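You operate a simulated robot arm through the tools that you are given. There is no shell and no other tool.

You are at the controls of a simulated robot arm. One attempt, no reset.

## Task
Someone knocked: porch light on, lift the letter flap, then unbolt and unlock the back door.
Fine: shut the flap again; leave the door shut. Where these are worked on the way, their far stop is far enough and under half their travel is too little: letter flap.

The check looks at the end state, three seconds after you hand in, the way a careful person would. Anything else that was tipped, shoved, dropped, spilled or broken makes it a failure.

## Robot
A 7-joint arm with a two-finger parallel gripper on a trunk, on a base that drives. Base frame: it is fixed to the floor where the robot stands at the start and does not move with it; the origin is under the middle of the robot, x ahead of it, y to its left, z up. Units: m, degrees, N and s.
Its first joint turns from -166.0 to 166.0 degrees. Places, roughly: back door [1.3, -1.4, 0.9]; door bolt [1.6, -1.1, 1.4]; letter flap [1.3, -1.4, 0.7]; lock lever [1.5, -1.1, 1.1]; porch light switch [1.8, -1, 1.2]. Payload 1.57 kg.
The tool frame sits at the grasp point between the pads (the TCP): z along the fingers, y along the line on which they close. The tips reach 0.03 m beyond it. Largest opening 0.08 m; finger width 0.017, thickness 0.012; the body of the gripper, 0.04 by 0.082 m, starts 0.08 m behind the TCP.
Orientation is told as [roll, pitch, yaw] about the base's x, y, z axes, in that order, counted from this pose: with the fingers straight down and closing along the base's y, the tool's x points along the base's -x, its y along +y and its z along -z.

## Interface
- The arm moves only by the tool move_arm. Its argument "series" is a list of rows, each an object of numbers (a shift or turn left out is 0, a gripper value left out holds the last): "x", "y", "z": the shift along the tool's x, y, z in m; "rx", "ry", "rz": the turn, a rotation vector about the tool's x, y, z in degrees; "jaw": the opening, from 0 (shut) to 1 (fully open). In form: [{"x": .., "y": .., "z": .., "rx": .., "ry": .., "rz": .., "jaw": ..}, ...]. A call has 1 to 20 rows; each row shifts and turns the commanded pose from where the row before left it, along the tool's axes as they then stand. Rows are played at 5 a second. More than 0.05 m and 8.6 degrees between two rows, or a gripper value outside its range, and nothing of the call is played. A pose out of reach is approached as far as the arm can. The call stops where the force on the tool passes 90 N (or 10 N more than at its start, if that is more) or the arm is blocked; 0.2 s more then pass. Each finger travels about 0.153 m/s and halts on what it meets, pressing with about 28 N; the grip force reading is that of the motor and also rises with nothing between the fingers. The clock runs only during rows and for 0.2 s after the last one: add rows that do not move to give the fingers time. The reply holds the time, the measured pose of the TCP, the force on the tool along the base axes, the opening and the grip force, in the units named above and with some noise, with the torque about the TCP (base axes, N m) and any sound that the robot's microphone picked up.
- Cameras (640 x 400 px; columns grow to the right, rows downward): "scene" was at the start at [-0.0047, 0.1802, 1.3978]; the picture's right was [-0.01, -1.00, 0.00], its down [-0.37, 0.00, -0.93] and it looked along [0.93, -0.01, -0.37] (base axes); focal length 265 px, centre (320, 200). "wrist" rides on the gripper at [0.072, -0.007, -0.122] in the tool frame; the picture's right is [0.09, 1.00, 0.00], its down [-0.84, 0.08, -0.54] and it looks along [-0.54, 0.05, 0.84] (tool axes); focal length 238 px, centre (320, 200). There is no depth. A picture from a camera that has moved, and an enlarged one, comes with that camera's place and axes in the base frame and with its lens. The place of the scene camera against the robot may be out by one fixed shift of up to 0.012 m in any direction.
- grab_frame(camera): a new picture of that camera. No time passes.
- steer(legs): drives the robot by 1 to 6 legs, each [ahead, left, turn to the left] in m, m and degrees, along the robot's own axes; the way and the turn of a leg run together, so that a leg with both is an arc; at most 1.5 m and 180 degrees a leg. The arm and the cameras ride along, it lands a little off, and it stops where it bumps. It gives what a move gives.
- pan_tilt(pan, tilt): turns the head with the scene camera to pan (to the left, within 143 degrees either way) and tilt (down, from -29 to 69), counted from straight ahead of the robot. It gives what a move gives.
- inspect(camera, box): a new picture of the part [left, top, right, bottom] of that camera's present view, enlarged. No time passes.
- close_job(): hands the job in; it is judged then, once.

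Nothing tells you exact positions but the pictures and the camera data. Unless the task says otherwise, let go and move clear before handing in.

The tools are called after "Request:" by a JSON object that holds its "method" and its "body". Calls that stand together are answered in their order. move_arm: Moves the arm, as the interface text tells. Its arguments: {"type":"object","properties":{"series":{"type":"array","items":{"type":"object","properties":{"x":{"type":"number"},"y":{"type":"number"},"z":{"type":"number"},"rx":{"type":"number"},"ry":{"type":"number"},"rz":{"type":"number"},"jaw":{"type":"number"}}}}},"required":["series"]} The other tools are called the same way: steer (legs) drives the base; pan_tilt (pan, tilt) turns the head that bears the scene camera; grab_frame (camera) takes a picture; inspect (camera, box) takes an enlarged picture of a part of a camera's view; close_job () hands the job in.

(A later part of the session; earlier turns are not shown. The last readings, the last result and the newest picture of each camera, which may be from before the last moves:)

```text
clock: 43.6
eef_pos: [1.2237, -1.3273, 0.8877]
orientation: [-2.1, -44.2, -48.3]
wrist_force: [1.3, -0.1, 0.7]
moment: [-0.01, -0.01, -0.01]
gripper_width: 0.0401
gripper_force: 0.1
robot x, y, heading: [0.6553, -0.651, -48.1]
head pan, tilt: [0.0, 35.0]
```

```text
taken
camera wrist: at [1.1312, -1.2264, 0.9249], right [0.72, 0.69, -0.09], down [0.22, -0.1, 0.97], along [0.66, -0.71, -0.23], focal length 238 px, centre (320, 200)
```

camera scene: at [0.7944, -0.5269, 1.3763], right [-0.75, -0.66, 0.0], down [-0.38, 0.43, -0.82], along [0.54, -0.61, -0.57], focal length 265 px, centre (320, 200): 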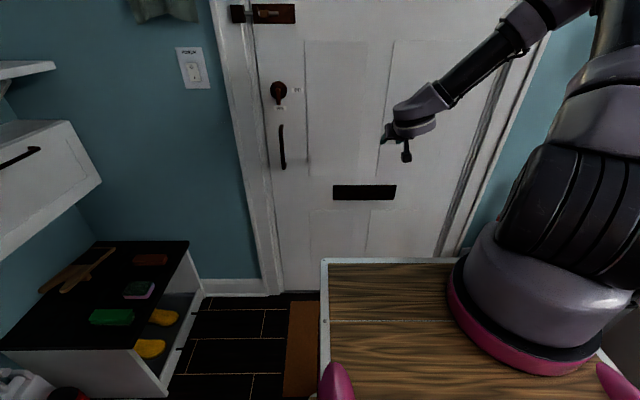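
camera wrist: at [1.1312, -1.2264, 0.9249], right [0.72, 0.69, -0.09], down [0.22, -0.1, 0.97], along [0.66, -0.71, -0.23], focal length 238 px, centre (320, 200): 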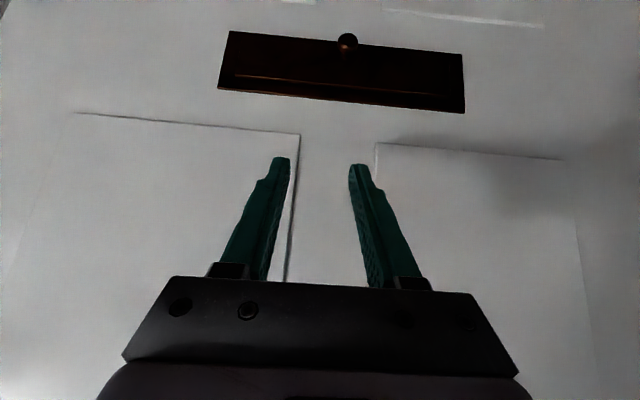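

Much better: the flap and its round knob are in clear view of the wrist camera (knob near l≈0.03, z≈0.70). I'll close in to a standoff just above the knob.

Request:
{"method": "move_arm", "body": {"series": [{"rx": -1.4, "rz": 0.6}, {"x": 0.0267, "y": 0.0063, "z": 0.0333}, {"x": 0.0267, "y": 0.0063, "z": 0.0333}, {"x": 0.0267, "y": 0.0063, "z": 0.0333}, {}]}}

Request:
{"method": "grab_frame", "body": {"camera": "wrist"}}

Request:
{"method": "grab_frame", "body": {"camera": "scene"}}

```text
clock: 44.8
eef_pos: [1.2348, -1.3478, 0.8176]
orientation: [-0.1, -44.0, -49.2]
wrist_force: [0.4, 0.3, -0.1]
moment: [0.03, 0.04, 0.02]
gripper_width: 0.0401
gripper_force: 0.1
out of reach, approached as far as the arm can: row 3, 4
robot x, y, heading: [0.6564, -0.6512, -48.6]
head pan, tilt: [0.0, 35.0]
```

```text
taken
camera wrist: at [1.141, -1.2478, 0.8544], right [0.71, 0.7, -0.07], down [0.21, -0.12, 0.97], along [0.67, -0.7, -0.23], focal length 238 px, centre (320, 200)
```

wrist: 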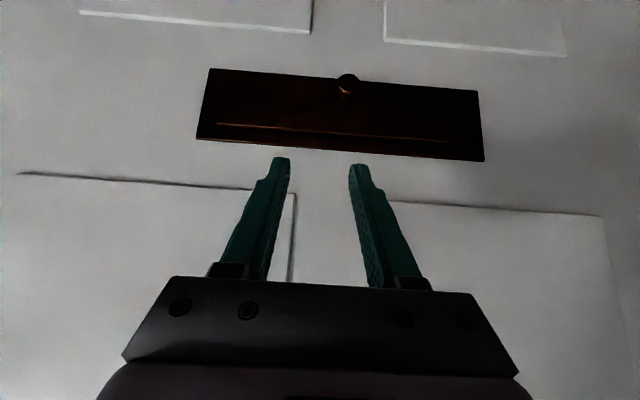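

```text
taken
camera scene: at [0.7944, -0.5269, 1.3763], right [-0.75, -0.66, 0.0], down [-0.38, 0.43, -0.82], along [0.54, -0.61, -0.57], focal length 265 px, centre (320, 200)
```

scene: 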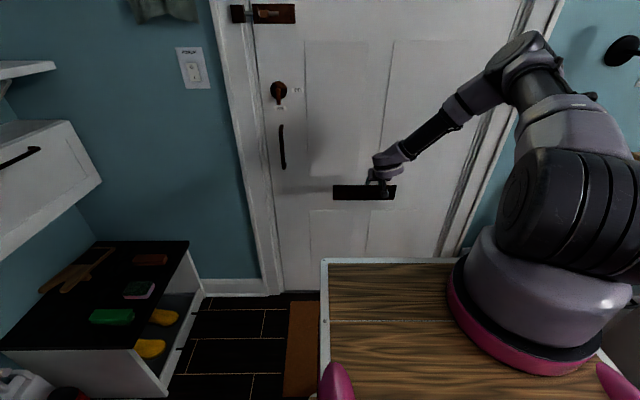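

Request:
{"method": "move_arm", "body": {"series": [{"ry": 7}, {"ry": 7}, {}]}}

```text
clock: 45.6
eef_pos: [1.2356, -1.3493, 0.8174]
orientation: [-0.1, -30.0, -49.2]
wrist_force: [1.2, 0.2, 0.1]
moment: [0.02, 0.04, -0.03]
gripper_width: 0.0403
gripper_force: 0.1
robot x, y, heading: [0.6607, -0.6537, -48.5]
head pan, tilt: [0.0, 35.0]
```

Request:
{"method": "move_arm", "body": {"series": [{"x": 0.0087, "y": 0.0101, "z": 0.0245}, {"x": 0.0087, "y": 0.0101, "z": 0.0245}, {}]}}

Request:
{"method": "grab_frame", "body": {"camera": "wrist"}}

Request:
{"method": "inspect", "body": {"camera": "scene", "box": [320, 140, 416, 210]}}

```text
clock: 46.4
eef_pos: [1.2551, -1.3405, 0.7666]
orientation: [-0.1, -30.0, -49.2]
wrist_force: [0.6, 0.0, 0.0]
moment: [-0.01, -0.01, 0.0]
gripper_width: 0.04
gripper_force: 0.1
robot x, y, heading: [0.6572, -0.6559, -48.4]
head pan, tilt: [0.0, 35.0]
```

```text
taken
camera wrist: at [1.1706, -1.2504, 0.8357], right [0.7, 0.71, -0.05], down [0.36, -0.29, 0.89], along [0.62, -0.64, -0.46], focal length 238 px, centre (320, 200)
```

wrist: 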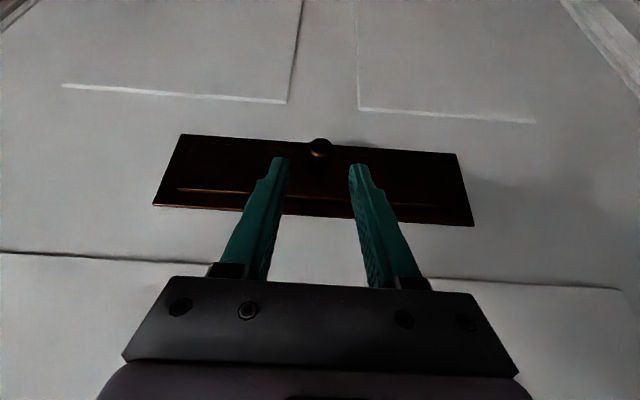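

```text
5.71 times, centred on (368, 175) of scene
camera zoom: at [0.7944, -0.5269, 1.3763], right [-0.75, -0.66, 0.0], down [-0.38, 0.43, -0.82], along [0.54, -0.61, -0.57], focal length 1515 px, centre (46, 343)
```

zoom: 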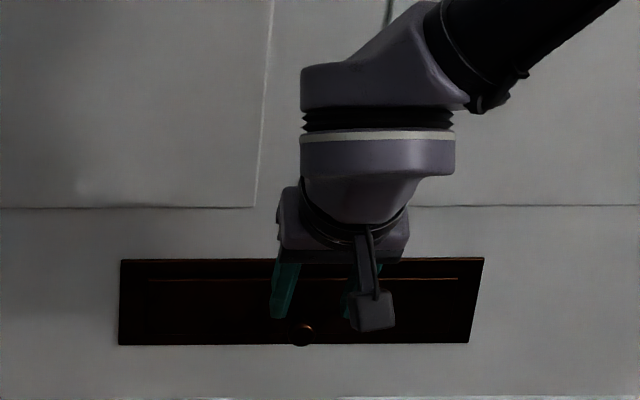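

The knob is centred between the fingers. I'll advance about 5 cm along the tool axis so the fingertips straddle it.

Request:
{"method": "move_arm", "body": {"series": [{"z": 0.02}, {"z": 0.02}, {"z": 0.01}, {}]}}

Request:
{"method": "inspect", "body": {"camera": "wrist", "box": [200, 80, 440, 230]}}

```text
clock: 47.4
eef_pos: [1.2716, -1.3592, 0.7239]
orientation: [-0.1, -30.1, -49.2]
wrist_force: [0.6, -0.9, 1.0]
moment: [-0.04, 0.03, -0.01]
gripper_width: 0.0402
gripper_force: 0.1
robot x, y, heading: [0.655, -0.653, -48.3]
head pan, tilt: [0.0, 35.0]
```

```text
2.67 times, centred on (320, 155) of wrist
camera zoom: at [1.1868, -1.2702, 0.7924], right [0.7, 0.71, -0.05], down [0.36, -0.29, 0.89], along [0.62, -0.64, -0.46], focal length 636 px, centre (320, 320)
```

zoom: 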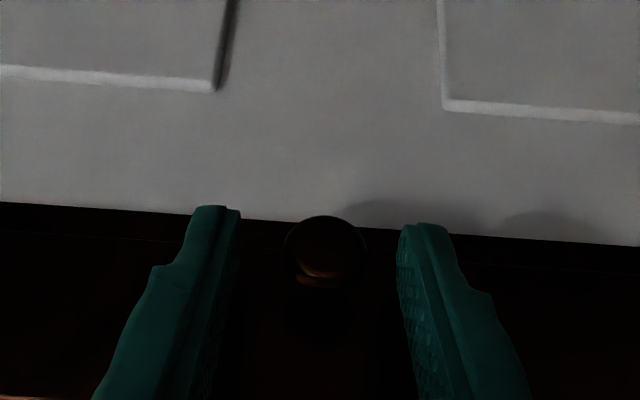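

Request:
{"method": "move_arm", "body": {"series": [{"jaw": 0}, {}, {}, {}]}}

Request:
{"method": "inspect", "body": {"camera": "wrist", "box": [200, 80, 440, 230]}}

```text
clock: 48.4
eef_pos: [1.2728, -1.3587, 0.7226]
orientation: [0.0, -30.0, -49.1]
wrist_force: [10.5, 4.0, -1.2]
moment: [0.23, -0.07, 0.2]
gripper_width: 0.0213
gripper_force: 34.3
robot x, y, heading: [0.6586, -0.6536, -48.5]
head pan, tilt: [0.0, 35.0]
```

```text
2.67 times, centred on (320, 155) of wrist
camera zoom: at [1.1876, -1.2693, 0.7925], right [0.7, 0.71, -0.05], down [0.36, -0.29, 0.89], along [0.62, -0.64, -0.46], focal length 636 px, centre (320, 320)
```

zoom: 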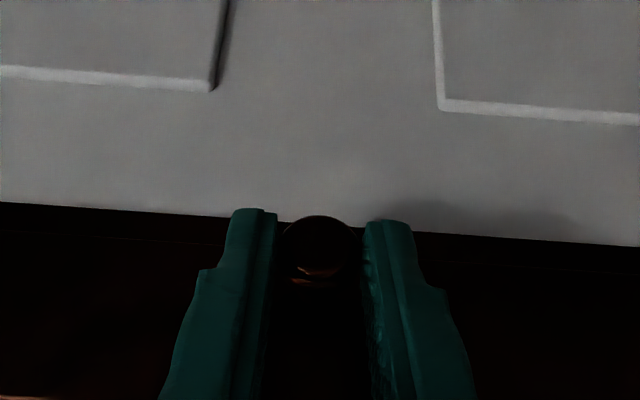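

The knob is gripped. I'll start lifting the flap along its arc about the top hinge, first a small step to see the forces.

Request:
{"method": "move_arm", "body": {"series": [{"x": 0.0002, "z": -0.0052}, {"x": 0.0002, "z": -0.0052}, {}]}}

Request:
{"method": "inspect", "body": {"camera": "wrist", "box": [160, 60, 480, 260]}}

```text
clock: 49.2
eef_pos: [1.2687, -1.3557, 0.7373]
orientation: [0.0, -30.5, -49.3]
wrist_force: [-15.4, 25.8, 44.8]
moment: [0.16, 0.02, 0.16]
gripper_width: 0.0001
gripper_force: 21.3
robot x, y, heading: [0.6557, -0.6543, -48.4]
head pan, tilt: [0.0, 35.0]
```

```text
2.00 times, centred on (320, 160) of wrist
camera zoom: at [1.1829, -1.266, 0.8057], right [0.7, 0.71, -0.05], down [0.35, -0.29, 0.89], along [0.62, -0.64, -0.45], focal length 477 px, centre (320, 280)
```

zoom: 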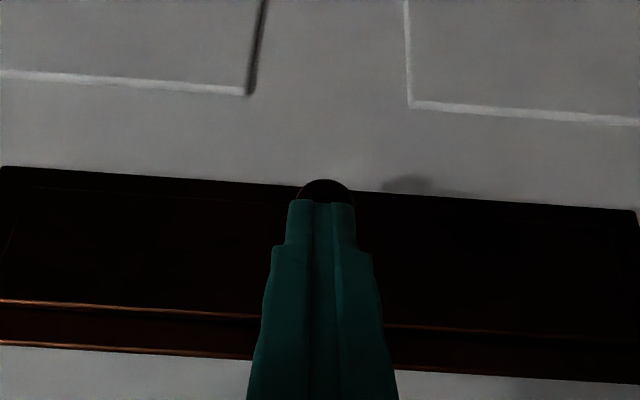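

The tip grip slipped off the round knob. I'll back off, reopen, and take the knob deeper between the pads.

Request:
{"method": "move_arm", "body": {"series": [{"z": -0.02}, {"z": -0.02, "jaw": 0.5}, {}, {}]}}

Request:
{"method": "grab_frame", "body": {"camera": "wrist"}}

Request:
{"method": "inspect", "body": {"camera": "scene", "box": [320, 150, 416, 210]}}

```text
clock: 50.2
eef_pos: [1.254, -1.3413, 0.7679]
orientation: [-0.1, -30.1, -49.2]
wrist_force: [0.3, -0.3, -0.1]
moment: [-0.03, 0.01, -0.02]
gripper_width: 0.0399
gripper_force: 0.1
robot x, y, heading: [0.6573, -0.6516, -48.4]
head pan, tilt: [0.0, 35.0]
```

```text
taken
camera wrist: at [1.1691, -1.2514, 0.8364], right [0.7, 0.71, -0.05], down [0.36, -0.29, 0.89], along [0.62, -0.64, -0.46], focal length 238 px, centre (320, 200)
```

wrist: 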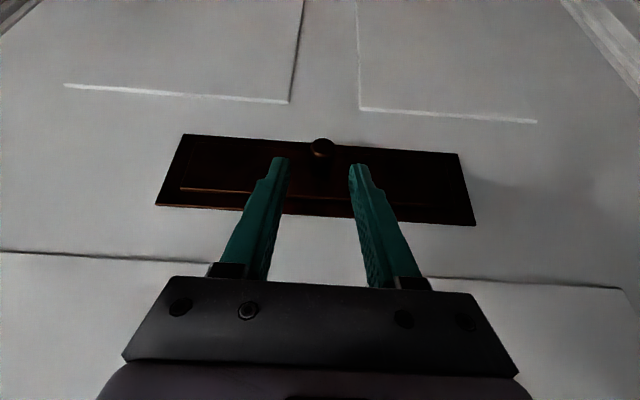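

```text
6.67 times, centred on (368, 180) of scene
camera zoom: at [0.7945, -0.527, 1.3763], right [-0.75, -0.66, 0.0], down [-0.38, 0.43, -0.82], along [0.54, -0.61, -0.57], focal length 1767 px, centre (0, 333)
```

zoom: 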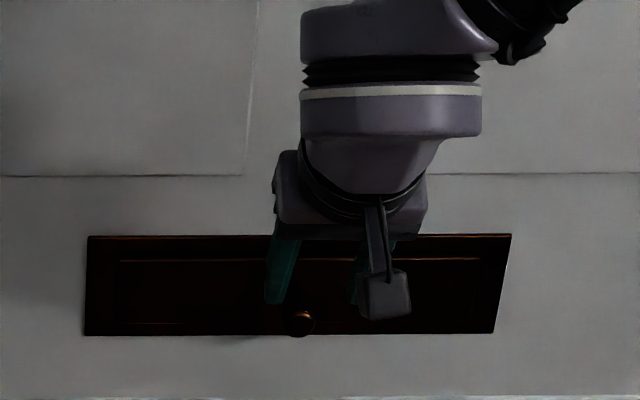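

Request:
{"method": "move_arm", "body": {"series": [{"z": 0.03}, {"z": 0.02}, {"z": 0.01}, {"z": 0.006}, {}]}}

Request:
{"method": "inspect", "body": {"camera": "wrist", "box": [200, 80, 440, 230]}}

```text
clock: 51.4
eef_pos: [1.2762, -1.3653, 0.7115]
orientation: [-0.1, -30.0, -49.2]
wrist_force: [-0.3, -0.5, 0.4]
moment: [-0.02, -0.04, -0.02]
gripper_width: 0.0399
gripper_force: 0.1
robot x, y, heading: [0.6582, -0.6526, -48.3]
head pan, tilt: [0.0, 35.0]
```

```text
2.67 times, centred on (320, 155) of wrist
camera zoom: at [1.1909, -1.2751, 0.7796], right [0.7, 0.71, -0.05], down [0.36, -0.29, 0.89], along [0.62, -0.64, -0.46], focal length 636 px, centre (320, 320)
```

zoom: 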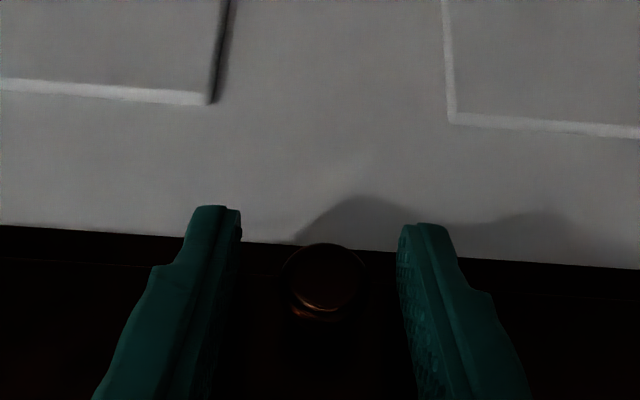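

Request:
{"method": "move_arm", "body": {"series": [{"z": 0.004}, {"jaw": 0}, {}, {}, {}]}}

Request:
{"method": "move_arm", "body": {"series": [{"x": 0.0002, "z": -0.004}, {}]}}

Request:
{"method": "inspect", "body": {"camera": "wrist", "box": [160, 60, 480, 260]}}

```text
clock: 52.6
eef_pos: [1.2801, -1.3657, 0.7067]
orientation: [0.1, -30.1, -49.1]
wrist_force: [15.3, 6.7, 0.2]
moment: [0.21, 0.05, 0.15]
gripper_width: 0.0211
gripper_force: 34.2
robot x, y, heading: [0.6568, -0.6569, -48.3]
head pan, tilt: [0.0, 35.0]
```

```text
clock: 53.2
eef_pos: [1.2765, -1.3633, 0.709]
orientation: [0.0, -29.9, -49.1]
wrist_force: [21.8, 5.8, -14.5]
moment: [0.66, 0.48, 0.14]
gripper_width: 0.0212
gripper_force: 34.4
robot x, y, heading: [0.6626, -0.6511, -48.3]
head pan, tilt: [0.0, 35.0]
```

```text
2.00 times, centred on (320, 160) of wrist
camera zoom: at [1.1919, -1.2745, 0.7784], right [0.7, 0.71, -0.05], down [0.36, -0.29, 0.89], along [0.62, -0.64, -0.46], focal length 477 px, centre (320, 280)
```

zoom: 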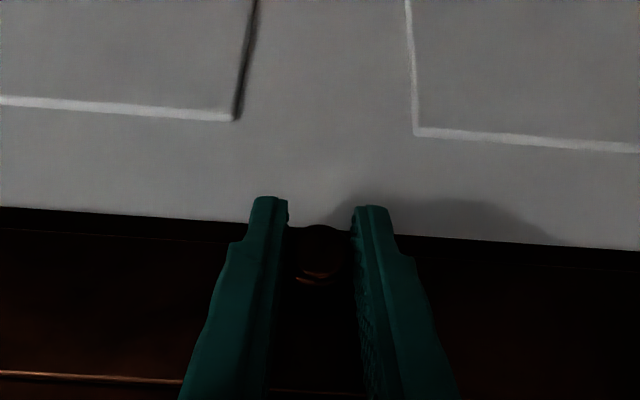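

Request:
{"method": "move_arm", "body": {"series": [{"x": 0.001, "y": 0.002, "z": -0.003}, {}, {}]}}

Request:
{"method": "inspect", "body": {"camera": "wrist", "box": [160, 60, 480, 260]}}

Request:
{"method": "inspect", "body": {"camera": "scene", "box": [320, 150, 416, 210]}}

```text
clock: 54.0
eef_pos: [1.2761, -1.362, 0.7114]
orientation: [-0.2, -29.8, -49.1]
wrist_force: [11.7, 5.7, -20.1]
moment: [0.61, 0.45, 0.06]
gripper_width: 0.0215
gripper_force: 35.1
robot x, y, heading: [0.6566, -0.6552, -48.5]
head pan, tilt: [0.0, 35.0]
```

```text
2.00 times, centred on (320, 160) of wrist
camera zoom: at [1.1909, -1.2726, 0.7805], right [0.7, 0.71, -0.05], down [0.36, -0.29, 0.89], along [0.62, -0.64, -0.46], focal length 477 px, centre (320, 280)
```

zoom: 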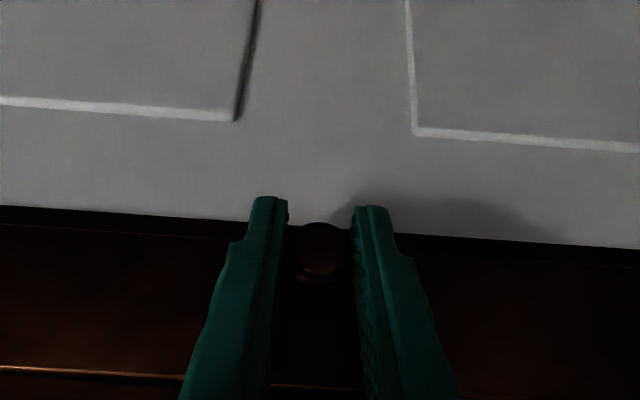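

```text
6.67 times, centred on (368, 180) of scene
camera zoom: at [0.7953, -0.5274, 1.3762], right [-0.75, -0.66, 0.0], down [-0.38, 0.43, -0.82], along [0.54, -0.61, -0.57], focal length 1767 px, centre (0, 333)
```

zoom: 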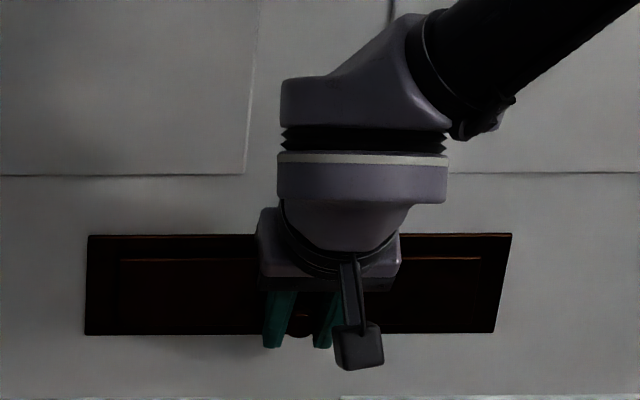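

The flap face is brightening as it tilts, so it is following. I'll continue along the arc in small steps, letting the tool pitch up slightly with it.

Request:
{"method": "move_arm", "body": {"series": [{"x": 0.002, "z": -0.0046, "ry": -3}, {}]}}

Request:
{"method": "inspect", "body": {"camera": "wrist", "box": [160, 60, 480, 260]}}

```text
clock: 54.6
eef_pos: [1.2743, -1.3616, 0.7148]
orientation: [-0.1, -33.0, -49.3]
wrist_force: [12.2, -0.6, -15.7]
moment: [0.62, 0.44, 0.07]
gripper_width: 0.0212
gripper_force: 34.2
robot x, y, heading: [0.6576, -0.6526, -48.6]
head pan, tilt: [0.0, 35.0]
```

```text
2.00 times, centred on (320, 160) of wrist
camera zoom: at [1.1866, -1.2676, 0.7778], right [0.7, 0.71, -0.05], down [0.32, -0.26, 0.91], along [0.63, -0.66, -0.41], focal length 477 px, centre (320, 280)
```

zoom: 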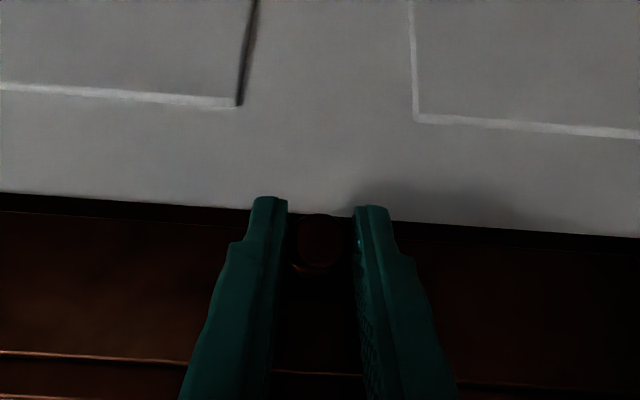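

Request:
{"method": "move_arm", "body": {"series": [{"x": 0.0025, "z": -0.0045, "ry": -5}, {"x": 0.002, "z": -0.0045, "ry": -5}, {}]}}

Request:
{"method": "inspect", "body": {"camera": "wrist", "box": [160, 60, 480, 260]}}

Request:
{"method": "inspect", "body": {"camera": "scene", "box": [320, 150, 416, 210]}}

```text
clock: 55.4
eef_pos: [1.2705, -1.3567, 0.7312]
orientation: [0.2, -42.8, -48.9]
wrist_force: [22.3, 33.5, -18.2]
moment: [1.26, -1.2, 1.45]
gripper_width: 0.0216
gripper_force: 34.8
out of reach, approached as far as the arm can: row 2
robot x, y, heading: [0.6574, -0.6533, -48.5]
head pan, tilt: [0.0, 35.0]
```

```text
2.00 times, centred on (320, 160) of wrist
camera zoom: at [1.1766, -1.2584, 0.7703], right [0.71, 0.71, -0.06], down [0.22, -0.14, 0.97], along [0.67, -0.69, -0.25], focal length 477 px, centre (320, 280)
```

zoom: 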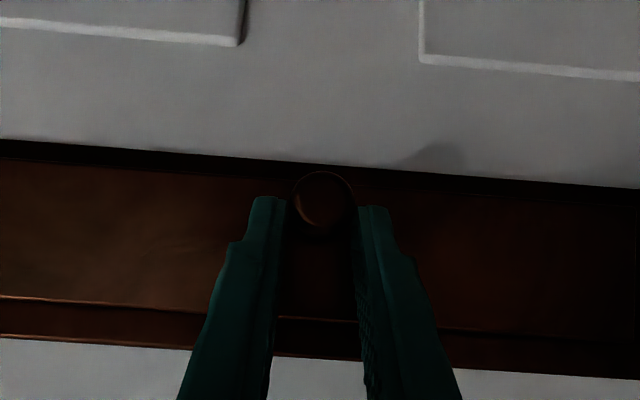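

```text
6.67 times, centred on (368, 180) of scene
camera zoom: at [0.7952, -0.5263, 1.3762], right [-0.75, -0.66, 0.0], down [-0.38, 0.43, -0.82], along [0.54, -0.61, -0.57], focal length 1767 px, centre (0, 333)
```

zoom: 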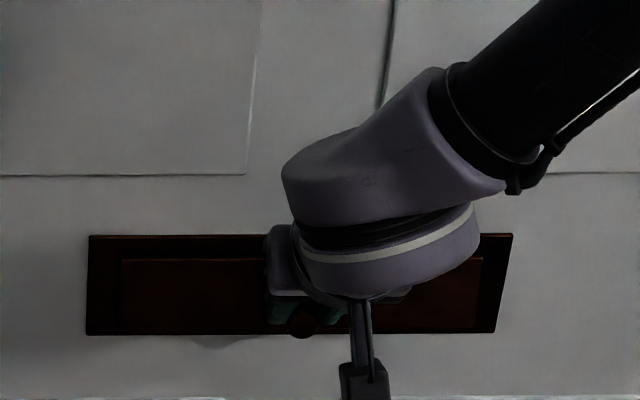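

The knob has slid to the fingertips because the wrist hit its pitch limit and jumped. I'll release, back off and look at where the flap is now.

Request:
{"method": "move_arm", "body": {"series": [{"jaw": 0.5}, {}, {"z": -0.02}, {"z": -0.02}, {"ry": 6}, {"ry": 6}, {}]}}

Request:
{"method": "grab_frame", "body": {"camera": "wrist"}}

Request:
{"method": "inspect", "body": {"camera": "scene", "box": [320, 150, 416, 210]}}

```text
clock: 57.0
eef_pos: [1.252, -1.3494, 0.7709]
orientation: [-0.1, -31.0, -49.2]
wrist_force: [0.6, -0.1, -1.2]
moment: [-0.02, 0.02, -0.01]
gripper_width: 0.0396
gripper_force: 0.0
out of reach, approached as far as the arm can: row 3, 4
robot x, y, heading: [0.6588, -0.6537, -48.4]
head pan, tilt: [0.0, 35.0]
```

```text
taken
camera wrist: at [1.1651, -1.2588, 0.8383], right [0.7, 0.71, -0.05], down [0.35, -0.28, 0.9], along [0.62, -0.65, -0.44], focal length 238 px, centre (320, 200)
```

wrist: 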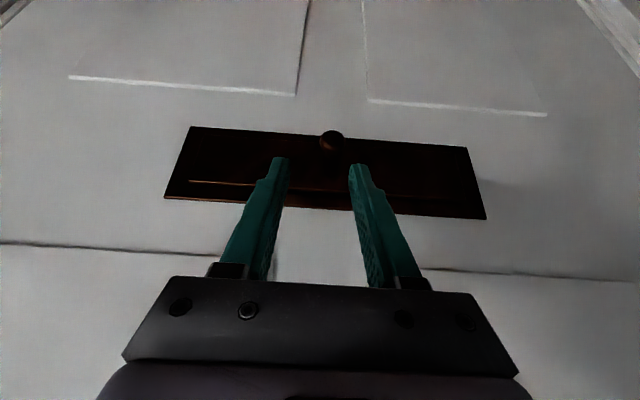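

```text
6.67 times, centred on (368, 180) of scene
camera zoom: at [0.7945, -0.5269, 1.3763], right [-0.75, -0.66, 0.0], down [-0.38, 0.43, -0.82], along [0.54, -0.61, -0.57], focal length 1767 px, centre (0, 333)
```

zoom: 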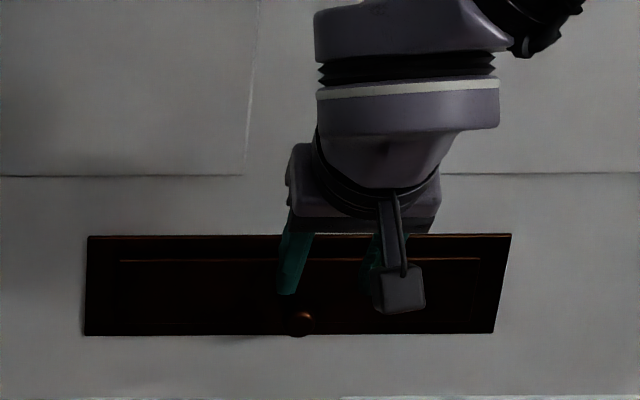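

Request:
{"method": "inspect", "body": {"camera": "wrist", "box": [150, 100, 310, 220]}}

Request:
{"method": "inspect", "body": {"camera": "scene", "box": [328, 180, 402, 206]}}

```text
3.33 times, centred on (230, 160) of wrist
camera zoom: at [1.1651, -1.2588, 0.8383], right [0.7, 0.71, -0.05], down [0.35, -0.28, 0.9], along [0.62, -0.65, -0.44], focal length 794 px, centre (620, 333)
```

zoom: 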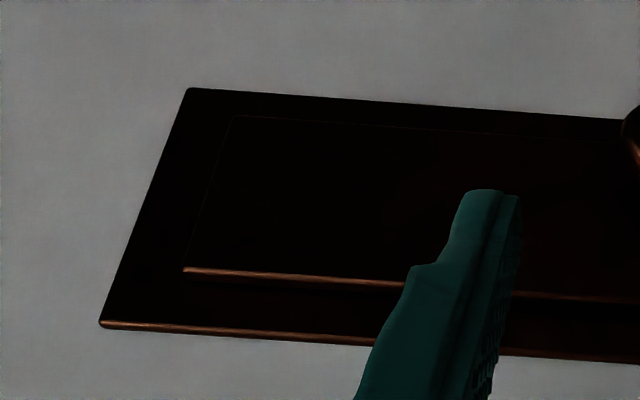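

```text
8.65 times, centred on (365, 193) of scene
camera zoom: at [0.7945, -0.5269, 1.3763], right [-0.75, -0.66, 0.0], down [-0.38, 0.43, -0.82], along [0.54, -0.61, -0.57], focal length 2293 px, centre (-69, 260)
```

zoom: 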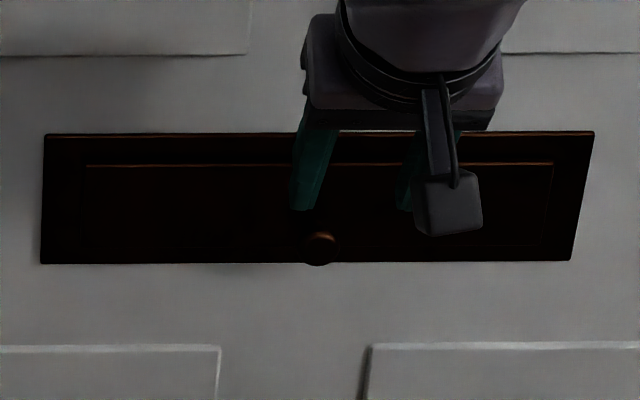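

The flap has fallen shut again, as it is nearly free-swinging; the resistance came only from the knob twisting in my grip. I'll regrip with the tool steeper (about 75° down) so that I can pitch it up along with the flap.

Request:
{"method": "move_arm", "body": {"series": [{"ry": 7.5}, {"ry": 7.5}, {"x": -0.0119, "y": 0.0123, "z": 0.0065}, {}]}}

Request:
{"method": "grab_frame", "body": {"camera": "wrist"}}

```text
clock: 58.0
eef_pos: [1.2712, -1.3508, 0.7667]
orientation: [-0.1, -16.0, -49.3]
wrist_force: [0.2, -0.4, 0.3]
moment: [0.0, 0.02, 0.0]
gripper_width: 0.0399
gripper_force: 0.0
robot x, y, heading: [0.6583, -0.6518, -48.2]
head pan, tilt: [0.0, 35.0]
```

```text
taken
camera wrist: at [1.1988, -1.2763, 0.8644], right [0.7, 0.72, -0.03], down [0.49, -0.44, 0.75], along [0.53, -0.54, -0.66], focal length 238 px, centre (320, 200)
```

wrist: 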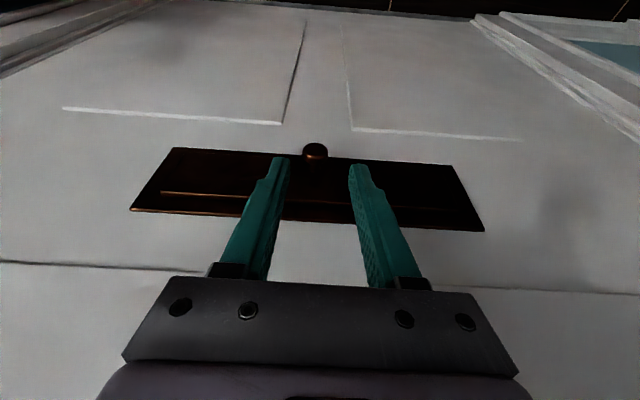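

Request:
{"method": "move_arm", "body": {"series": [{"y": -0.002, "z": 0.025}, {"z": 0.02}, {"z": 0.013}, {"jaw": 0}, {}, {}, {}]}}

Request:
{"method": "inspect", "body": {"camera": "wrist", "box": [200, 80, 440, 230]}}

```text
clock: 59.6
eef_pos: [1.2798, -1.3655, 0.7131]
orientation: [0.0, -16.1, -49.3]
wrist_force: [-2.2, -2.4, -5.4]
moment: [0.11, 0.14, -0.02]
gripper_width: 0.0214
gripper_force: 34.7
robot x, y, heading: [0.6594, -0.6555, -48.4]
head pan, tilt: [0.0, 35.0]
```

```text
2.67 times, centred on (320, 155) of wrist
camera zoom: at [1.2071, -1.2912, 0.8085], right [0.7, 0.72, -0.03], down [0.49, -0.45, 0.75], along [0.53, -0.54, -0.66], focal length 636 px, centre (320, 320)
```

zoom: 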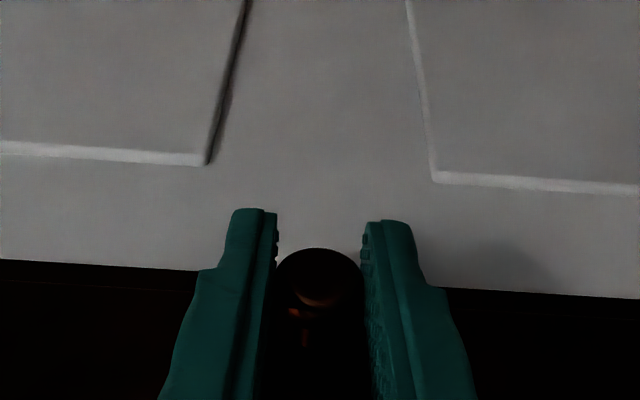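

A firm, centred grip. Now I'll lift along the arc, pitching the tool with it.

Request:
{"method": "move_arm", "body": {"series": [{"x": 0.0019, "z": -0.0051, "ry": -4}, {"x": 0.0008, "z": -0.0055, "ry": -4}, {}]}}

Request:
{"method": "inspect", "body": {"camera": "wrist", "box": [200, 80, 440, 230]}}

```text
clock: 60.4
eef_pos: [1.2735, -1.3593, 0.7197]
orientation: [0.0, -23.8, -49.3]
wrist_force: [-4.8, 2.8, -21.8]
moment: [0.46, 0.37, -0.03]
gripper_width: 0.0212
gripper_force: 34.7
robot x, y, heading: [0.6551, -0.6578, -48.5]
head pan, tilt: [0.0, 35.0]
```

```text
2.67 times, centred on (320, 155) of wrist
camera zoom: at [1.1936, -1.2757, 0.8013], right [0.7, 0.71, -0.04], down [0.42, -0.36, 0.83], along [0.58, -0.6, -0.55], focal length 636 px, centre (320, 320)
```

zoom: 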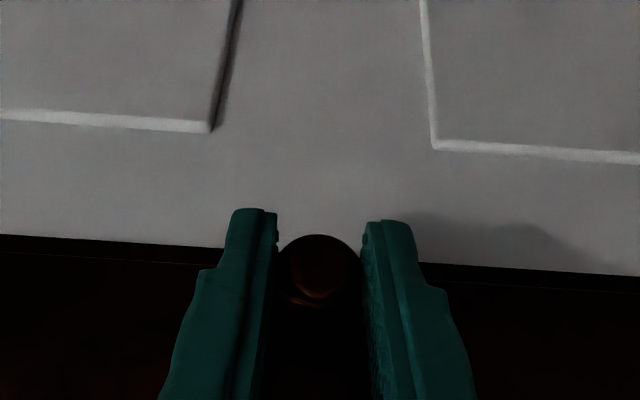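

The flap path is more outward than I assumed, so the true hinge is near the plate's top. I'll follow that wider arc.

Request:
{"method": "move_arm", "body": {"series": [{"x": 0.0033, "z": -0.0053, "ry": -4}, {"x": 0.003, "z": -0.0055, "ry": -4}, {}]}}

Request:
{"method": "inspect", "body": {"camera": "wrist", "box": [160, 60, 480, 260]}}

Request:
{"method": "inspect", "body": {"camera": "scene", "box": [320, 150, 416, 210]}}

```text
clock: 61.2
eef_pos: [1.2667, -1.3508, 0.7268]
orientation: [-0.1, -32.0, -49.2]
wrist_force: [-4.9, -1.5, -19.1]
moment: [0.61, 0.58, -0.07]
gripper_width: 0.0214
gripper_force: 34.0
robot x, y, heading: [0.6564, -0.6544, -48.3]
head pan, tilt: [0.0, 35.0]
```

```text
2.00 times, centred on (320, 160) of wrist
camera zoom: at [1.1796, -1.2597, 0.7924], right [0.7, 0.71, -0.05], down [0.34, -0.27, 0.9], along [0.63, -0.65, -0.43], focal length 477 px, centre (320, 280)
```

zoom: 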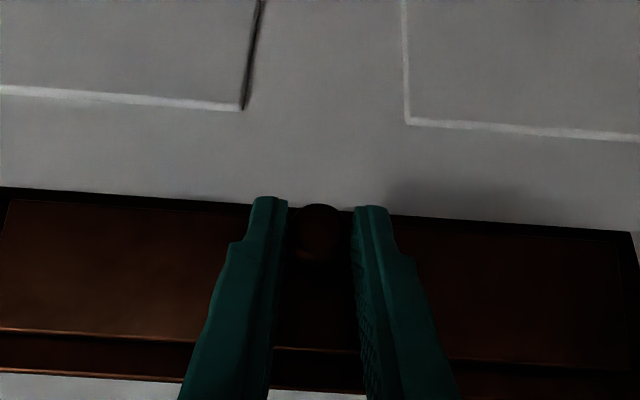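

```text
6.67 times, centred on (368, 180) of scene
camera zoom: at [0.7948, -0.5274, 1.3763], right [-0.75, -0.66, 0.0], down [-0.38, 0.43, -0.82], along [0.54, -0.61, -0.57], focal length 1767 px, centre (0, 333)
```

zoom: 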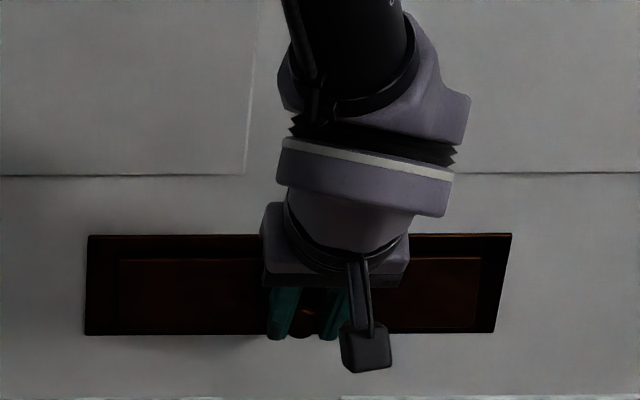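

Request:
{"method": "move_arm", "body": {"series": [{"x": 0.0042, "z": -0.0022, "ry": -2}, {"x": 0.0042, "z": -0.0022, "ry": -2}, {}]}}

Request:
{"method": "inspect", "body": {"camera": "wrist", "box": [160, 60, 480, 260]}}

```text
clock: 62.0
eef_pos: [1.261, -1.3443, 0.7282]
orientation: [0.0, -36.2, -49.2]
wrist_force: [0.6, -0.5, 0.1]
moment: [0.02, 0.01, -0.02]
gripper_width: 0.0
gripper_force: 21.3
robot x, y, heading: [0.6602, -0.65, -48.5]
head pan, tilt: [0.0, 35.0]
```

```text
2.00 times, centred on (320, 160) of wrist
camera zoom: at [1.1717, -1.25, 0.7842], right [0.7, 0.71, -0.05], down [0.29, -0.22, 0.93], along [0.65, -0.67, -0.36], focal length 477 px, centre (320, 280)
```

zoom: 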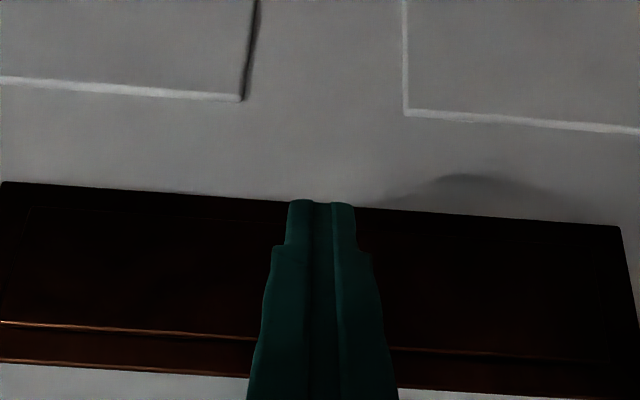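

The pinch slid off again: the knob travels mostly outward at first. I'll back off a little and look closely at the knob's shape before choosing a better hold.

Request:
{"method": "move_arm", "body": {"series": [{"z": -0.02, "jaw": 0.6}, {"x": -0.01, "z": -0.01}, {"ry": 5}, {"ry": 5}, {}]}}

Request:
{"method": "inspect", "body": {"camera": "wrist", "box": [280, 110, 360, 160]}}

Request:
{"method": "grab_frame", "body": {"camera": "wrist"}}

Request:
{"method": "inspect", "body": {"camera": "scene", "box": [350, 188, 382, 208]}}

```text
clock: 63.2
eef_pos: [1.2548, -1.337, 0.7581]
orientation: [-0.1, -26.0, -49.2]
wrist_force: [-0.3, -0.5, -0.6]
moment: [-0.01, 0.0, 0.01]
gripper_width: 0.0482
gripper_force: 0.0
robot x, y, heading: [0.6568, -0.6511, -48.5]
head pan, tilt: [0.0, 35.0]
```

```text
8.00 times, centred on (320, 135) of wrist
camera zoom: at [1.1724, -1.2522, 0.8355], right [0.7, 0.71, -0.04], down [0.4, -0.34, 0.85], along [0.59, -0.61, -0.52], focal length 1907 px, centre (320, 720)
```

zoom: 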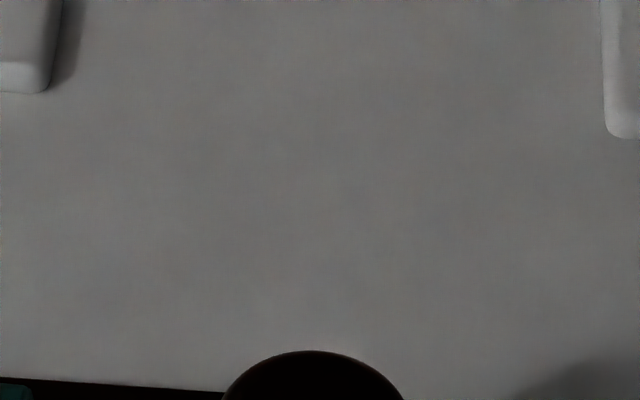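

```text
taken
camera wrist: at [1.1724, -1.2522, 0.8355], right [0.7, 0.71, -0.04], down [0.4, -0.34, 0.85], along [0.59, -0.61, -0.52], focal length 238 px, centre (320, 200)
```

wrist: 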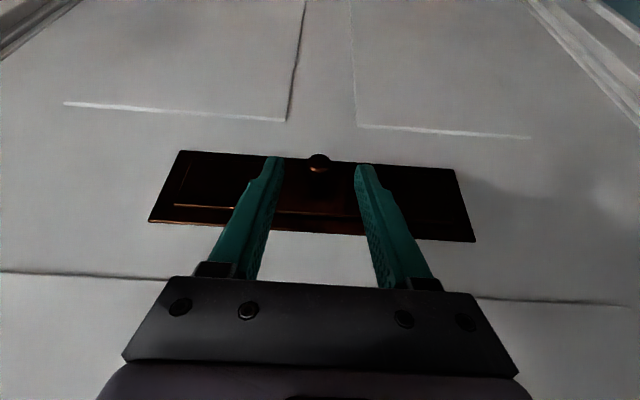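

```text
16.00 times, centred on (366, 198) of scene
camera zoom: at [0.7945, -0.5268, 1.3763], right [-0.75, -0.66, 0.0], down [-0.38, 0.43, -0.82], along [0.54, -0.61, -0.57], focal length 4242 px, centre (-416, 232)
```

zoom: 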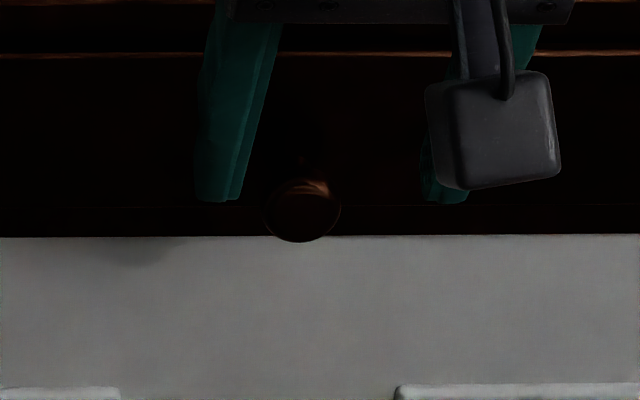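

Request:
{"method": "inspect", "body": {"camera": "wrist", "box": [288, 145, 352, 185]}}

Request:
{"method": "inspect", "body": {"camera": "scene", "box": [358, 190, 374, 202]}}

```text
10.00 times, centred on (320, 165) of wrist
camera zoom: at [1.1724, -1.2522, 0.8355], right [0.7, 0.71, -0.04], down [0.4, -0.34, 0.85], along [0.59, -0.61, -0.52], focal length 2384 px, centre (320, 550)
```

zoom: 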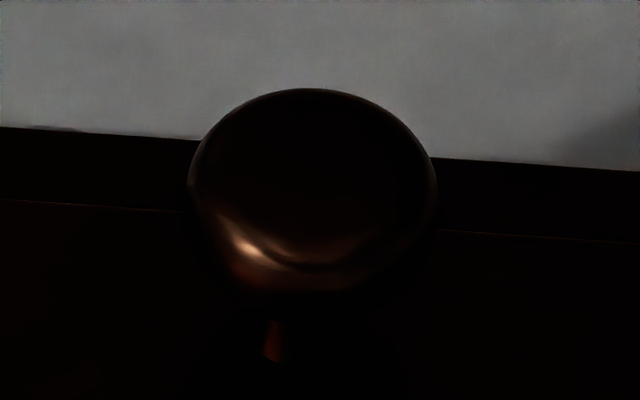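

```text
16.00 times, centred on (366, 196) of scene
camera zoom: at [0.7945, -0.5268, 1.3763], right [-0.75, -0.66, 0.0], down [-0.38, 0.43, -0.82], along [0.54, -0.61, -0.57], focal length 4242 px, centre (-416, 264)
```

zoom: 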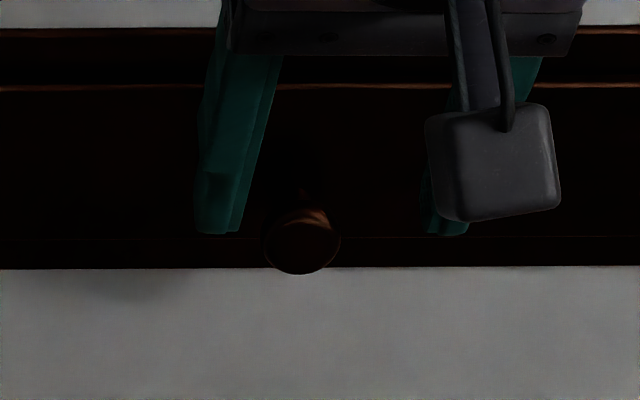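

The knob is a disc on a thinner stem, and I realise the flap's bottom swings outward, so the tool must pitch steeper (not flatter) to follow it. I'll start as flat as I can (~52° down), grip, and rotate the other way during the lift.

Request:
{"method": "move_arm", "body": {"series": [{"ry": -6, "jaw": 0.5}, {"ry": -6}, {"x": 0.0005, "z": 0.02}, {"z": 0.02}, {"z": 0.01}, {}]}}

Request:
{"method": "inspect", "body": {"camera": "wrist", "box": [200, 80, 440, 230]}}

```text
clock: 64.6
eef_pos: [1.2758, -1.3603, 0.7185]
orientation: [-0.1, -38.0, -49.2]
wrist_force: [0.0, -0.2, -1.2]
moment: [0.01, 0.03, -0.01]
gripper_width: 0.04
gripper_force: 0.1
robot x, y, heading: [0.6545, -0.6561, -48.2]
head pan, tilt: [0.0, 35.0]
```

```text
2.67 times, centred on (320, 155) of wrist
camera zoom: at [1.1843, -1.2644, 0.7696], right [0.71, 0.7, -0.06], down [0.27, -0.2, 0.94], along [0.65, -0.68, -0.33], focal length 636 px, centre (320, 320)
```

zoom: 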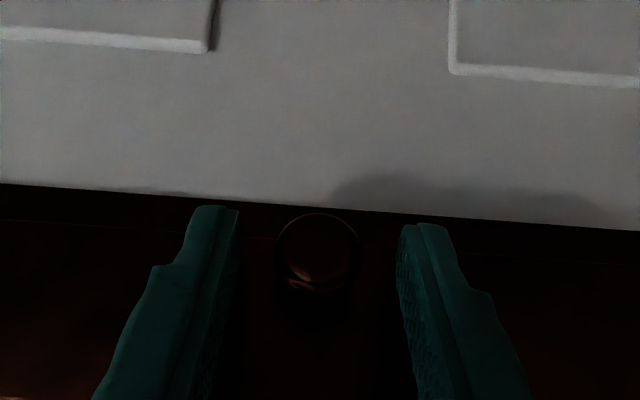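

Request:
{"method": "move_arm", "body": {"series": [{"z": 0.009}, {"jaw": 0}, {}, {}, {}]}}

Request:
{"method": "inspect", "body": {"camera": "wrist", "box": [200, 80, 440, 230]}}

```text
clock: 65.8
eef_pos: [1.2782, -1.3637, 0.7101]
orientation: [-0.1, -38.0, -49.2]
wrist_force: [-15.3, 16.8, 2.9]
moment: [-0.1, -0.11, 0.07]
gripper_width: 0.0213
gripper_force: 34.5
robot x, y, heading: [0.6582, -0.6561, -48.4]
head pan, tilt: [0.0, 35.0]
```

```text
2.67 times, centred on (320, 155) of wrist
camera zoom: at [1.1869, -1.2679, 0.7623], right [0.71, 0.7, -0.06], down [0.27, -0.2, 0.94], along [0.65, -0.68, -0.33], focal length 636 px, centre (320, 320)
```

zoom: 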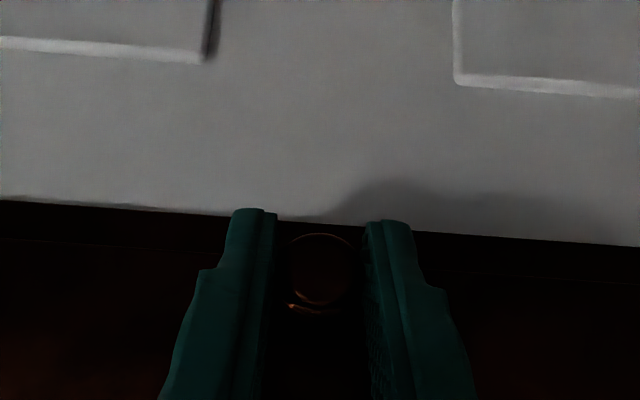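

Request:
{"method": "move_arm", "body": {"series": [{"x": 0.0021, "z": -0.0055, "ry": 6}, {"x": 0.0006, "z": -0.0044, "ry": 6}, {}]}}

Request:
{"method": "inspect", "body": {"camera": "wrist", "box": [160, 60, 480, 260]}}

```text
clock: 66.6
eef_pos: [1.2737, -1.3601, 0.7171]
orientation: [-0.1, -25.9, -49.2]
wrist_force: [-4.2, 2.5, -7.3]
moment: [0.08, 0.11, -0.1]
gripper_width: 0.0212
gripper_force: 34.6
robot x, y, heading: [0.6545, -0.6523, -48.3]
head pan, tilt: [0.0, 35.0]
```

```text
2.00 times, centred on (320, 160) of wrist
camera zoom: at [1.1916, -1.2737, 0.7949], right [0.7, 0.71, -0.04], down [0.4, -0.34, 0.85], along [0.59, -0.61, -0.52], focal length 477 px, centre (320, 280)
```

zoom: 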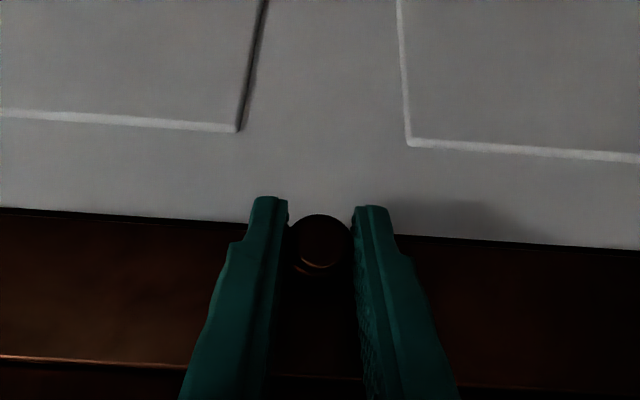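

The forces are small now — the flap is following properly. I'll continue.

Request:
{"method": "move_arm", "body": {"series": [{"x": 0.0016, "z": -0.0041, "ry": 6}, {"x": 0.0012, "z": -0.0042, "ry": 6}, {}]}}

Request:
{"method": "inspect", "body": {"camera": "wrist", "box": [160, 60, 480, 260]}}

Request:
{"method": "inspect", "body": {"camera": "scene", "box": [320, 150, 416, 210]}}

```text
clock: 67.4
eef_pos: [1.2703, -1.3542, 0.7249]
orientation: [0.0, -14.3, -49.3]
wrist_force: [4.3, -5.9, 2.8]
moment: [-0.01, -0.08, -0.09]
gripper_width: 0.0212
gripper_force: 34.5
robot x, y, heading: [0.6581, -0.6521, -48.6]
head pan, tilt: [0.0, 35.0]
```

```text
2.00 times, centred on (320, 160) of wrist
camera zoom: at [1.2004, -1.2844, 0.8252], right [0.7, 0.72, -0.02], down [0.5, -0.46, 0.73], along [0.51, -0.52, -0.68], focal length 477 px, centre (320, 280)
```

zoom: 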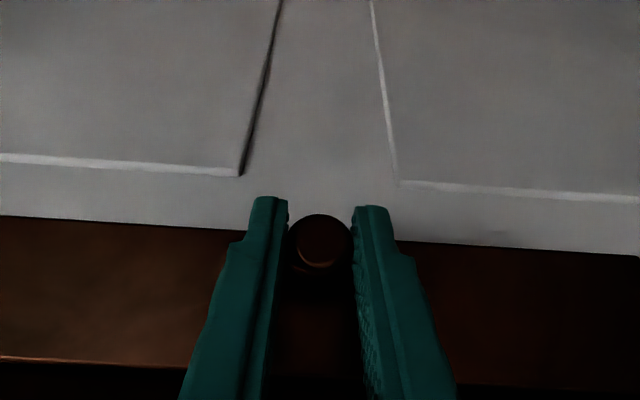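

```text
6.67 times, centred on (368, 180) of scene
camera zoom: at [0.7945, -0.527, 1.3763], right [-0.75, -0.66, 0.0], down [-0.38, 0.43, -0.82], along [0.54, -0.61, -0.57], focal length 1767 px, centre (0, 333)
```

zoom: 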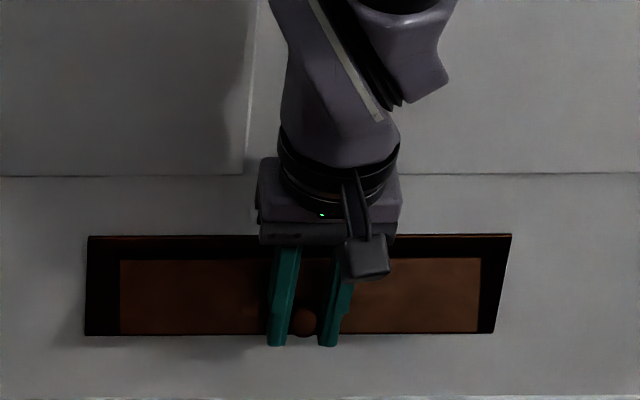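

The flap is clearly swinging up now (its face is catching the light). Continuing up.

Request:
{"method": "move_arm", "body": {"series": [{"x": 0.0, "z": -0.0042, "ry": 6}, {"x": 0.0002, "z": -0.0044, "ry": 6}, {}]}}

Request:
{"method": "inspect", "body": {"camera": "scene", "box": [320, 150, 416, 210]}}

Request:
{"method": "inspect", "body": {"camera": "wrist", "box": [160, 60, 480, 260]}}

```text
clock: 68.2
eef_pos: [1.2681, -1.3536, 0.7341]
orientation: [0.0, -2.1, -49.2]
wrist_force: [-1.0, -7.4, 15.6]
moment: [-0.5, -0.37, -0.08]
gripper_width: 0.021
gripper_force: 34.7
robot x, y, heading: [0.6586, -0.6523, -48.3]
head pan, tilt: [0.0, 35.0]
```

```text
6.67 times, centred on (368, 180) of scene
camera zoom: at [0.7939, -0.5266, 1.3763], right [-0.75, -0.66, 0.0], down [-0.38, 0.43, -0.82], along [0.54, -0.61, -0.57], focal length 1767 px, centre (0, 333)
```

zoom: 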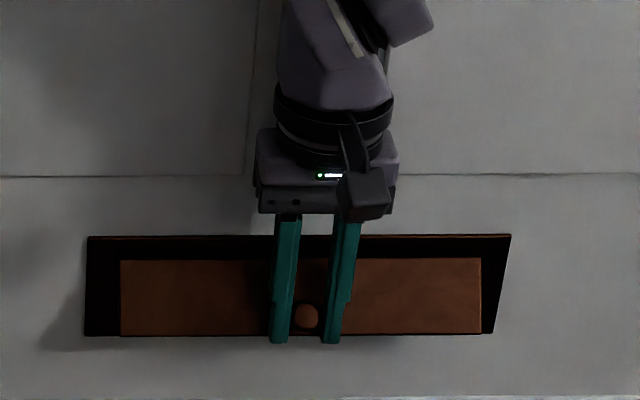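

```text
2.00 times, centred on (320, 160) of wrist
camera zoom: at [1.2136, -1.2997, 0.852], right [0.69, 0.72, 0.0], down [0.59, -0.57, 0.57], along [0.41, -0.4, -0.82], focal length 477 px, centre (320, 280)
```

zoom: 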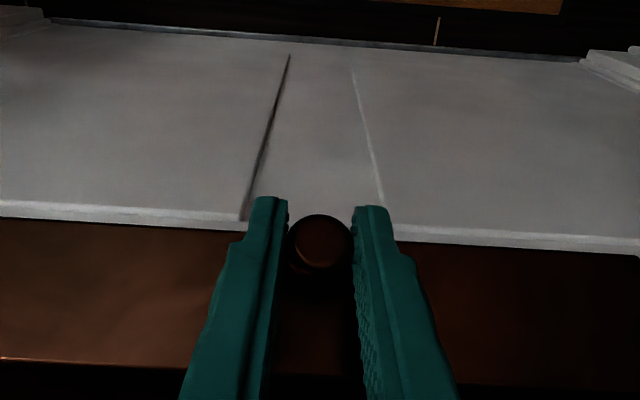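

About 36° open and the estimate of the hinge has improved (≈4.7 cm radius). Continuing upward with less rotation since the hand is now vertical next to the door.

Request:
{"method": "move_arm", "body": {"series": [{"x": 0.0012, "z": -0.0066, "ry": 3}, {"x": 0.001, "z": -0.0048, "ry": 1}, {}]}}

Request:
{"method": "inspect", "body": {"camera": "scene", "box": [320, 150, 416, 210]}}

Request:
{"method": "inspect", "body": {"camera": "wrist", "box": [160, 60, 480, 260]}}

```text
clock: 69.0
eef_pos: [1.2648, -1.3486, 0.7405]
orientation: [-0.3, 2.4, -49.1]
wrist_force: [2.2, -18.8, -10.3]
moment: [0.25, 0.39, -0.06]
gripper_width: 0.0215
gripper_force: 34.7
robot x, y, heading: [0.6574, -0.6542, -48.3]
head pan, tilt: [0.0, 35.0]
```

```text
6.67 times, centred on (368, 180) of scene
camera zoom: at [0.7945, -0.5273, 1.3763], right [-0.75, -0.66, 0.0], down [-0.38, 0.43, -0.82], along [0.54, -0.61, -0.57], focal length 1767 px, centre (0, 333)
```

zoom: 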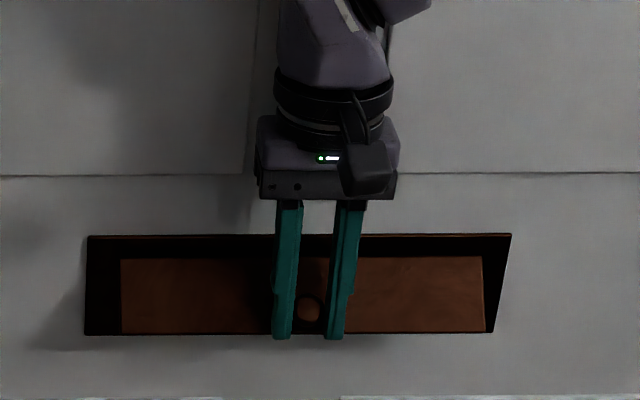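

```text
2.00 times, centred on (320, 160) of wrist
camera zoom: at [1.2162, -1.3024, 0.8654], right [0.69, 0.72, 0.0], down [0.62, -0.6, 0.51], along [0.37, -0.35, -0.86], focal length 477 px, centre (320, 280)
```

zoom: 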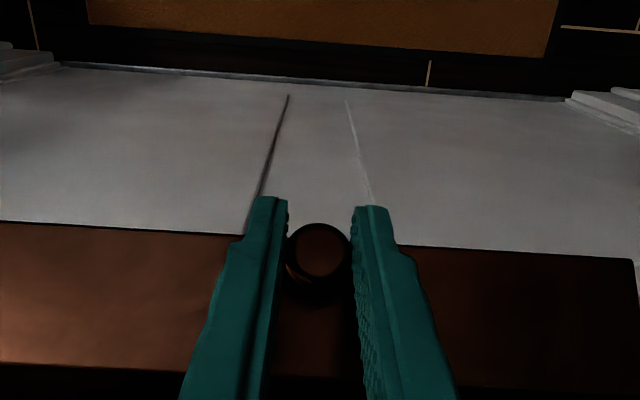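

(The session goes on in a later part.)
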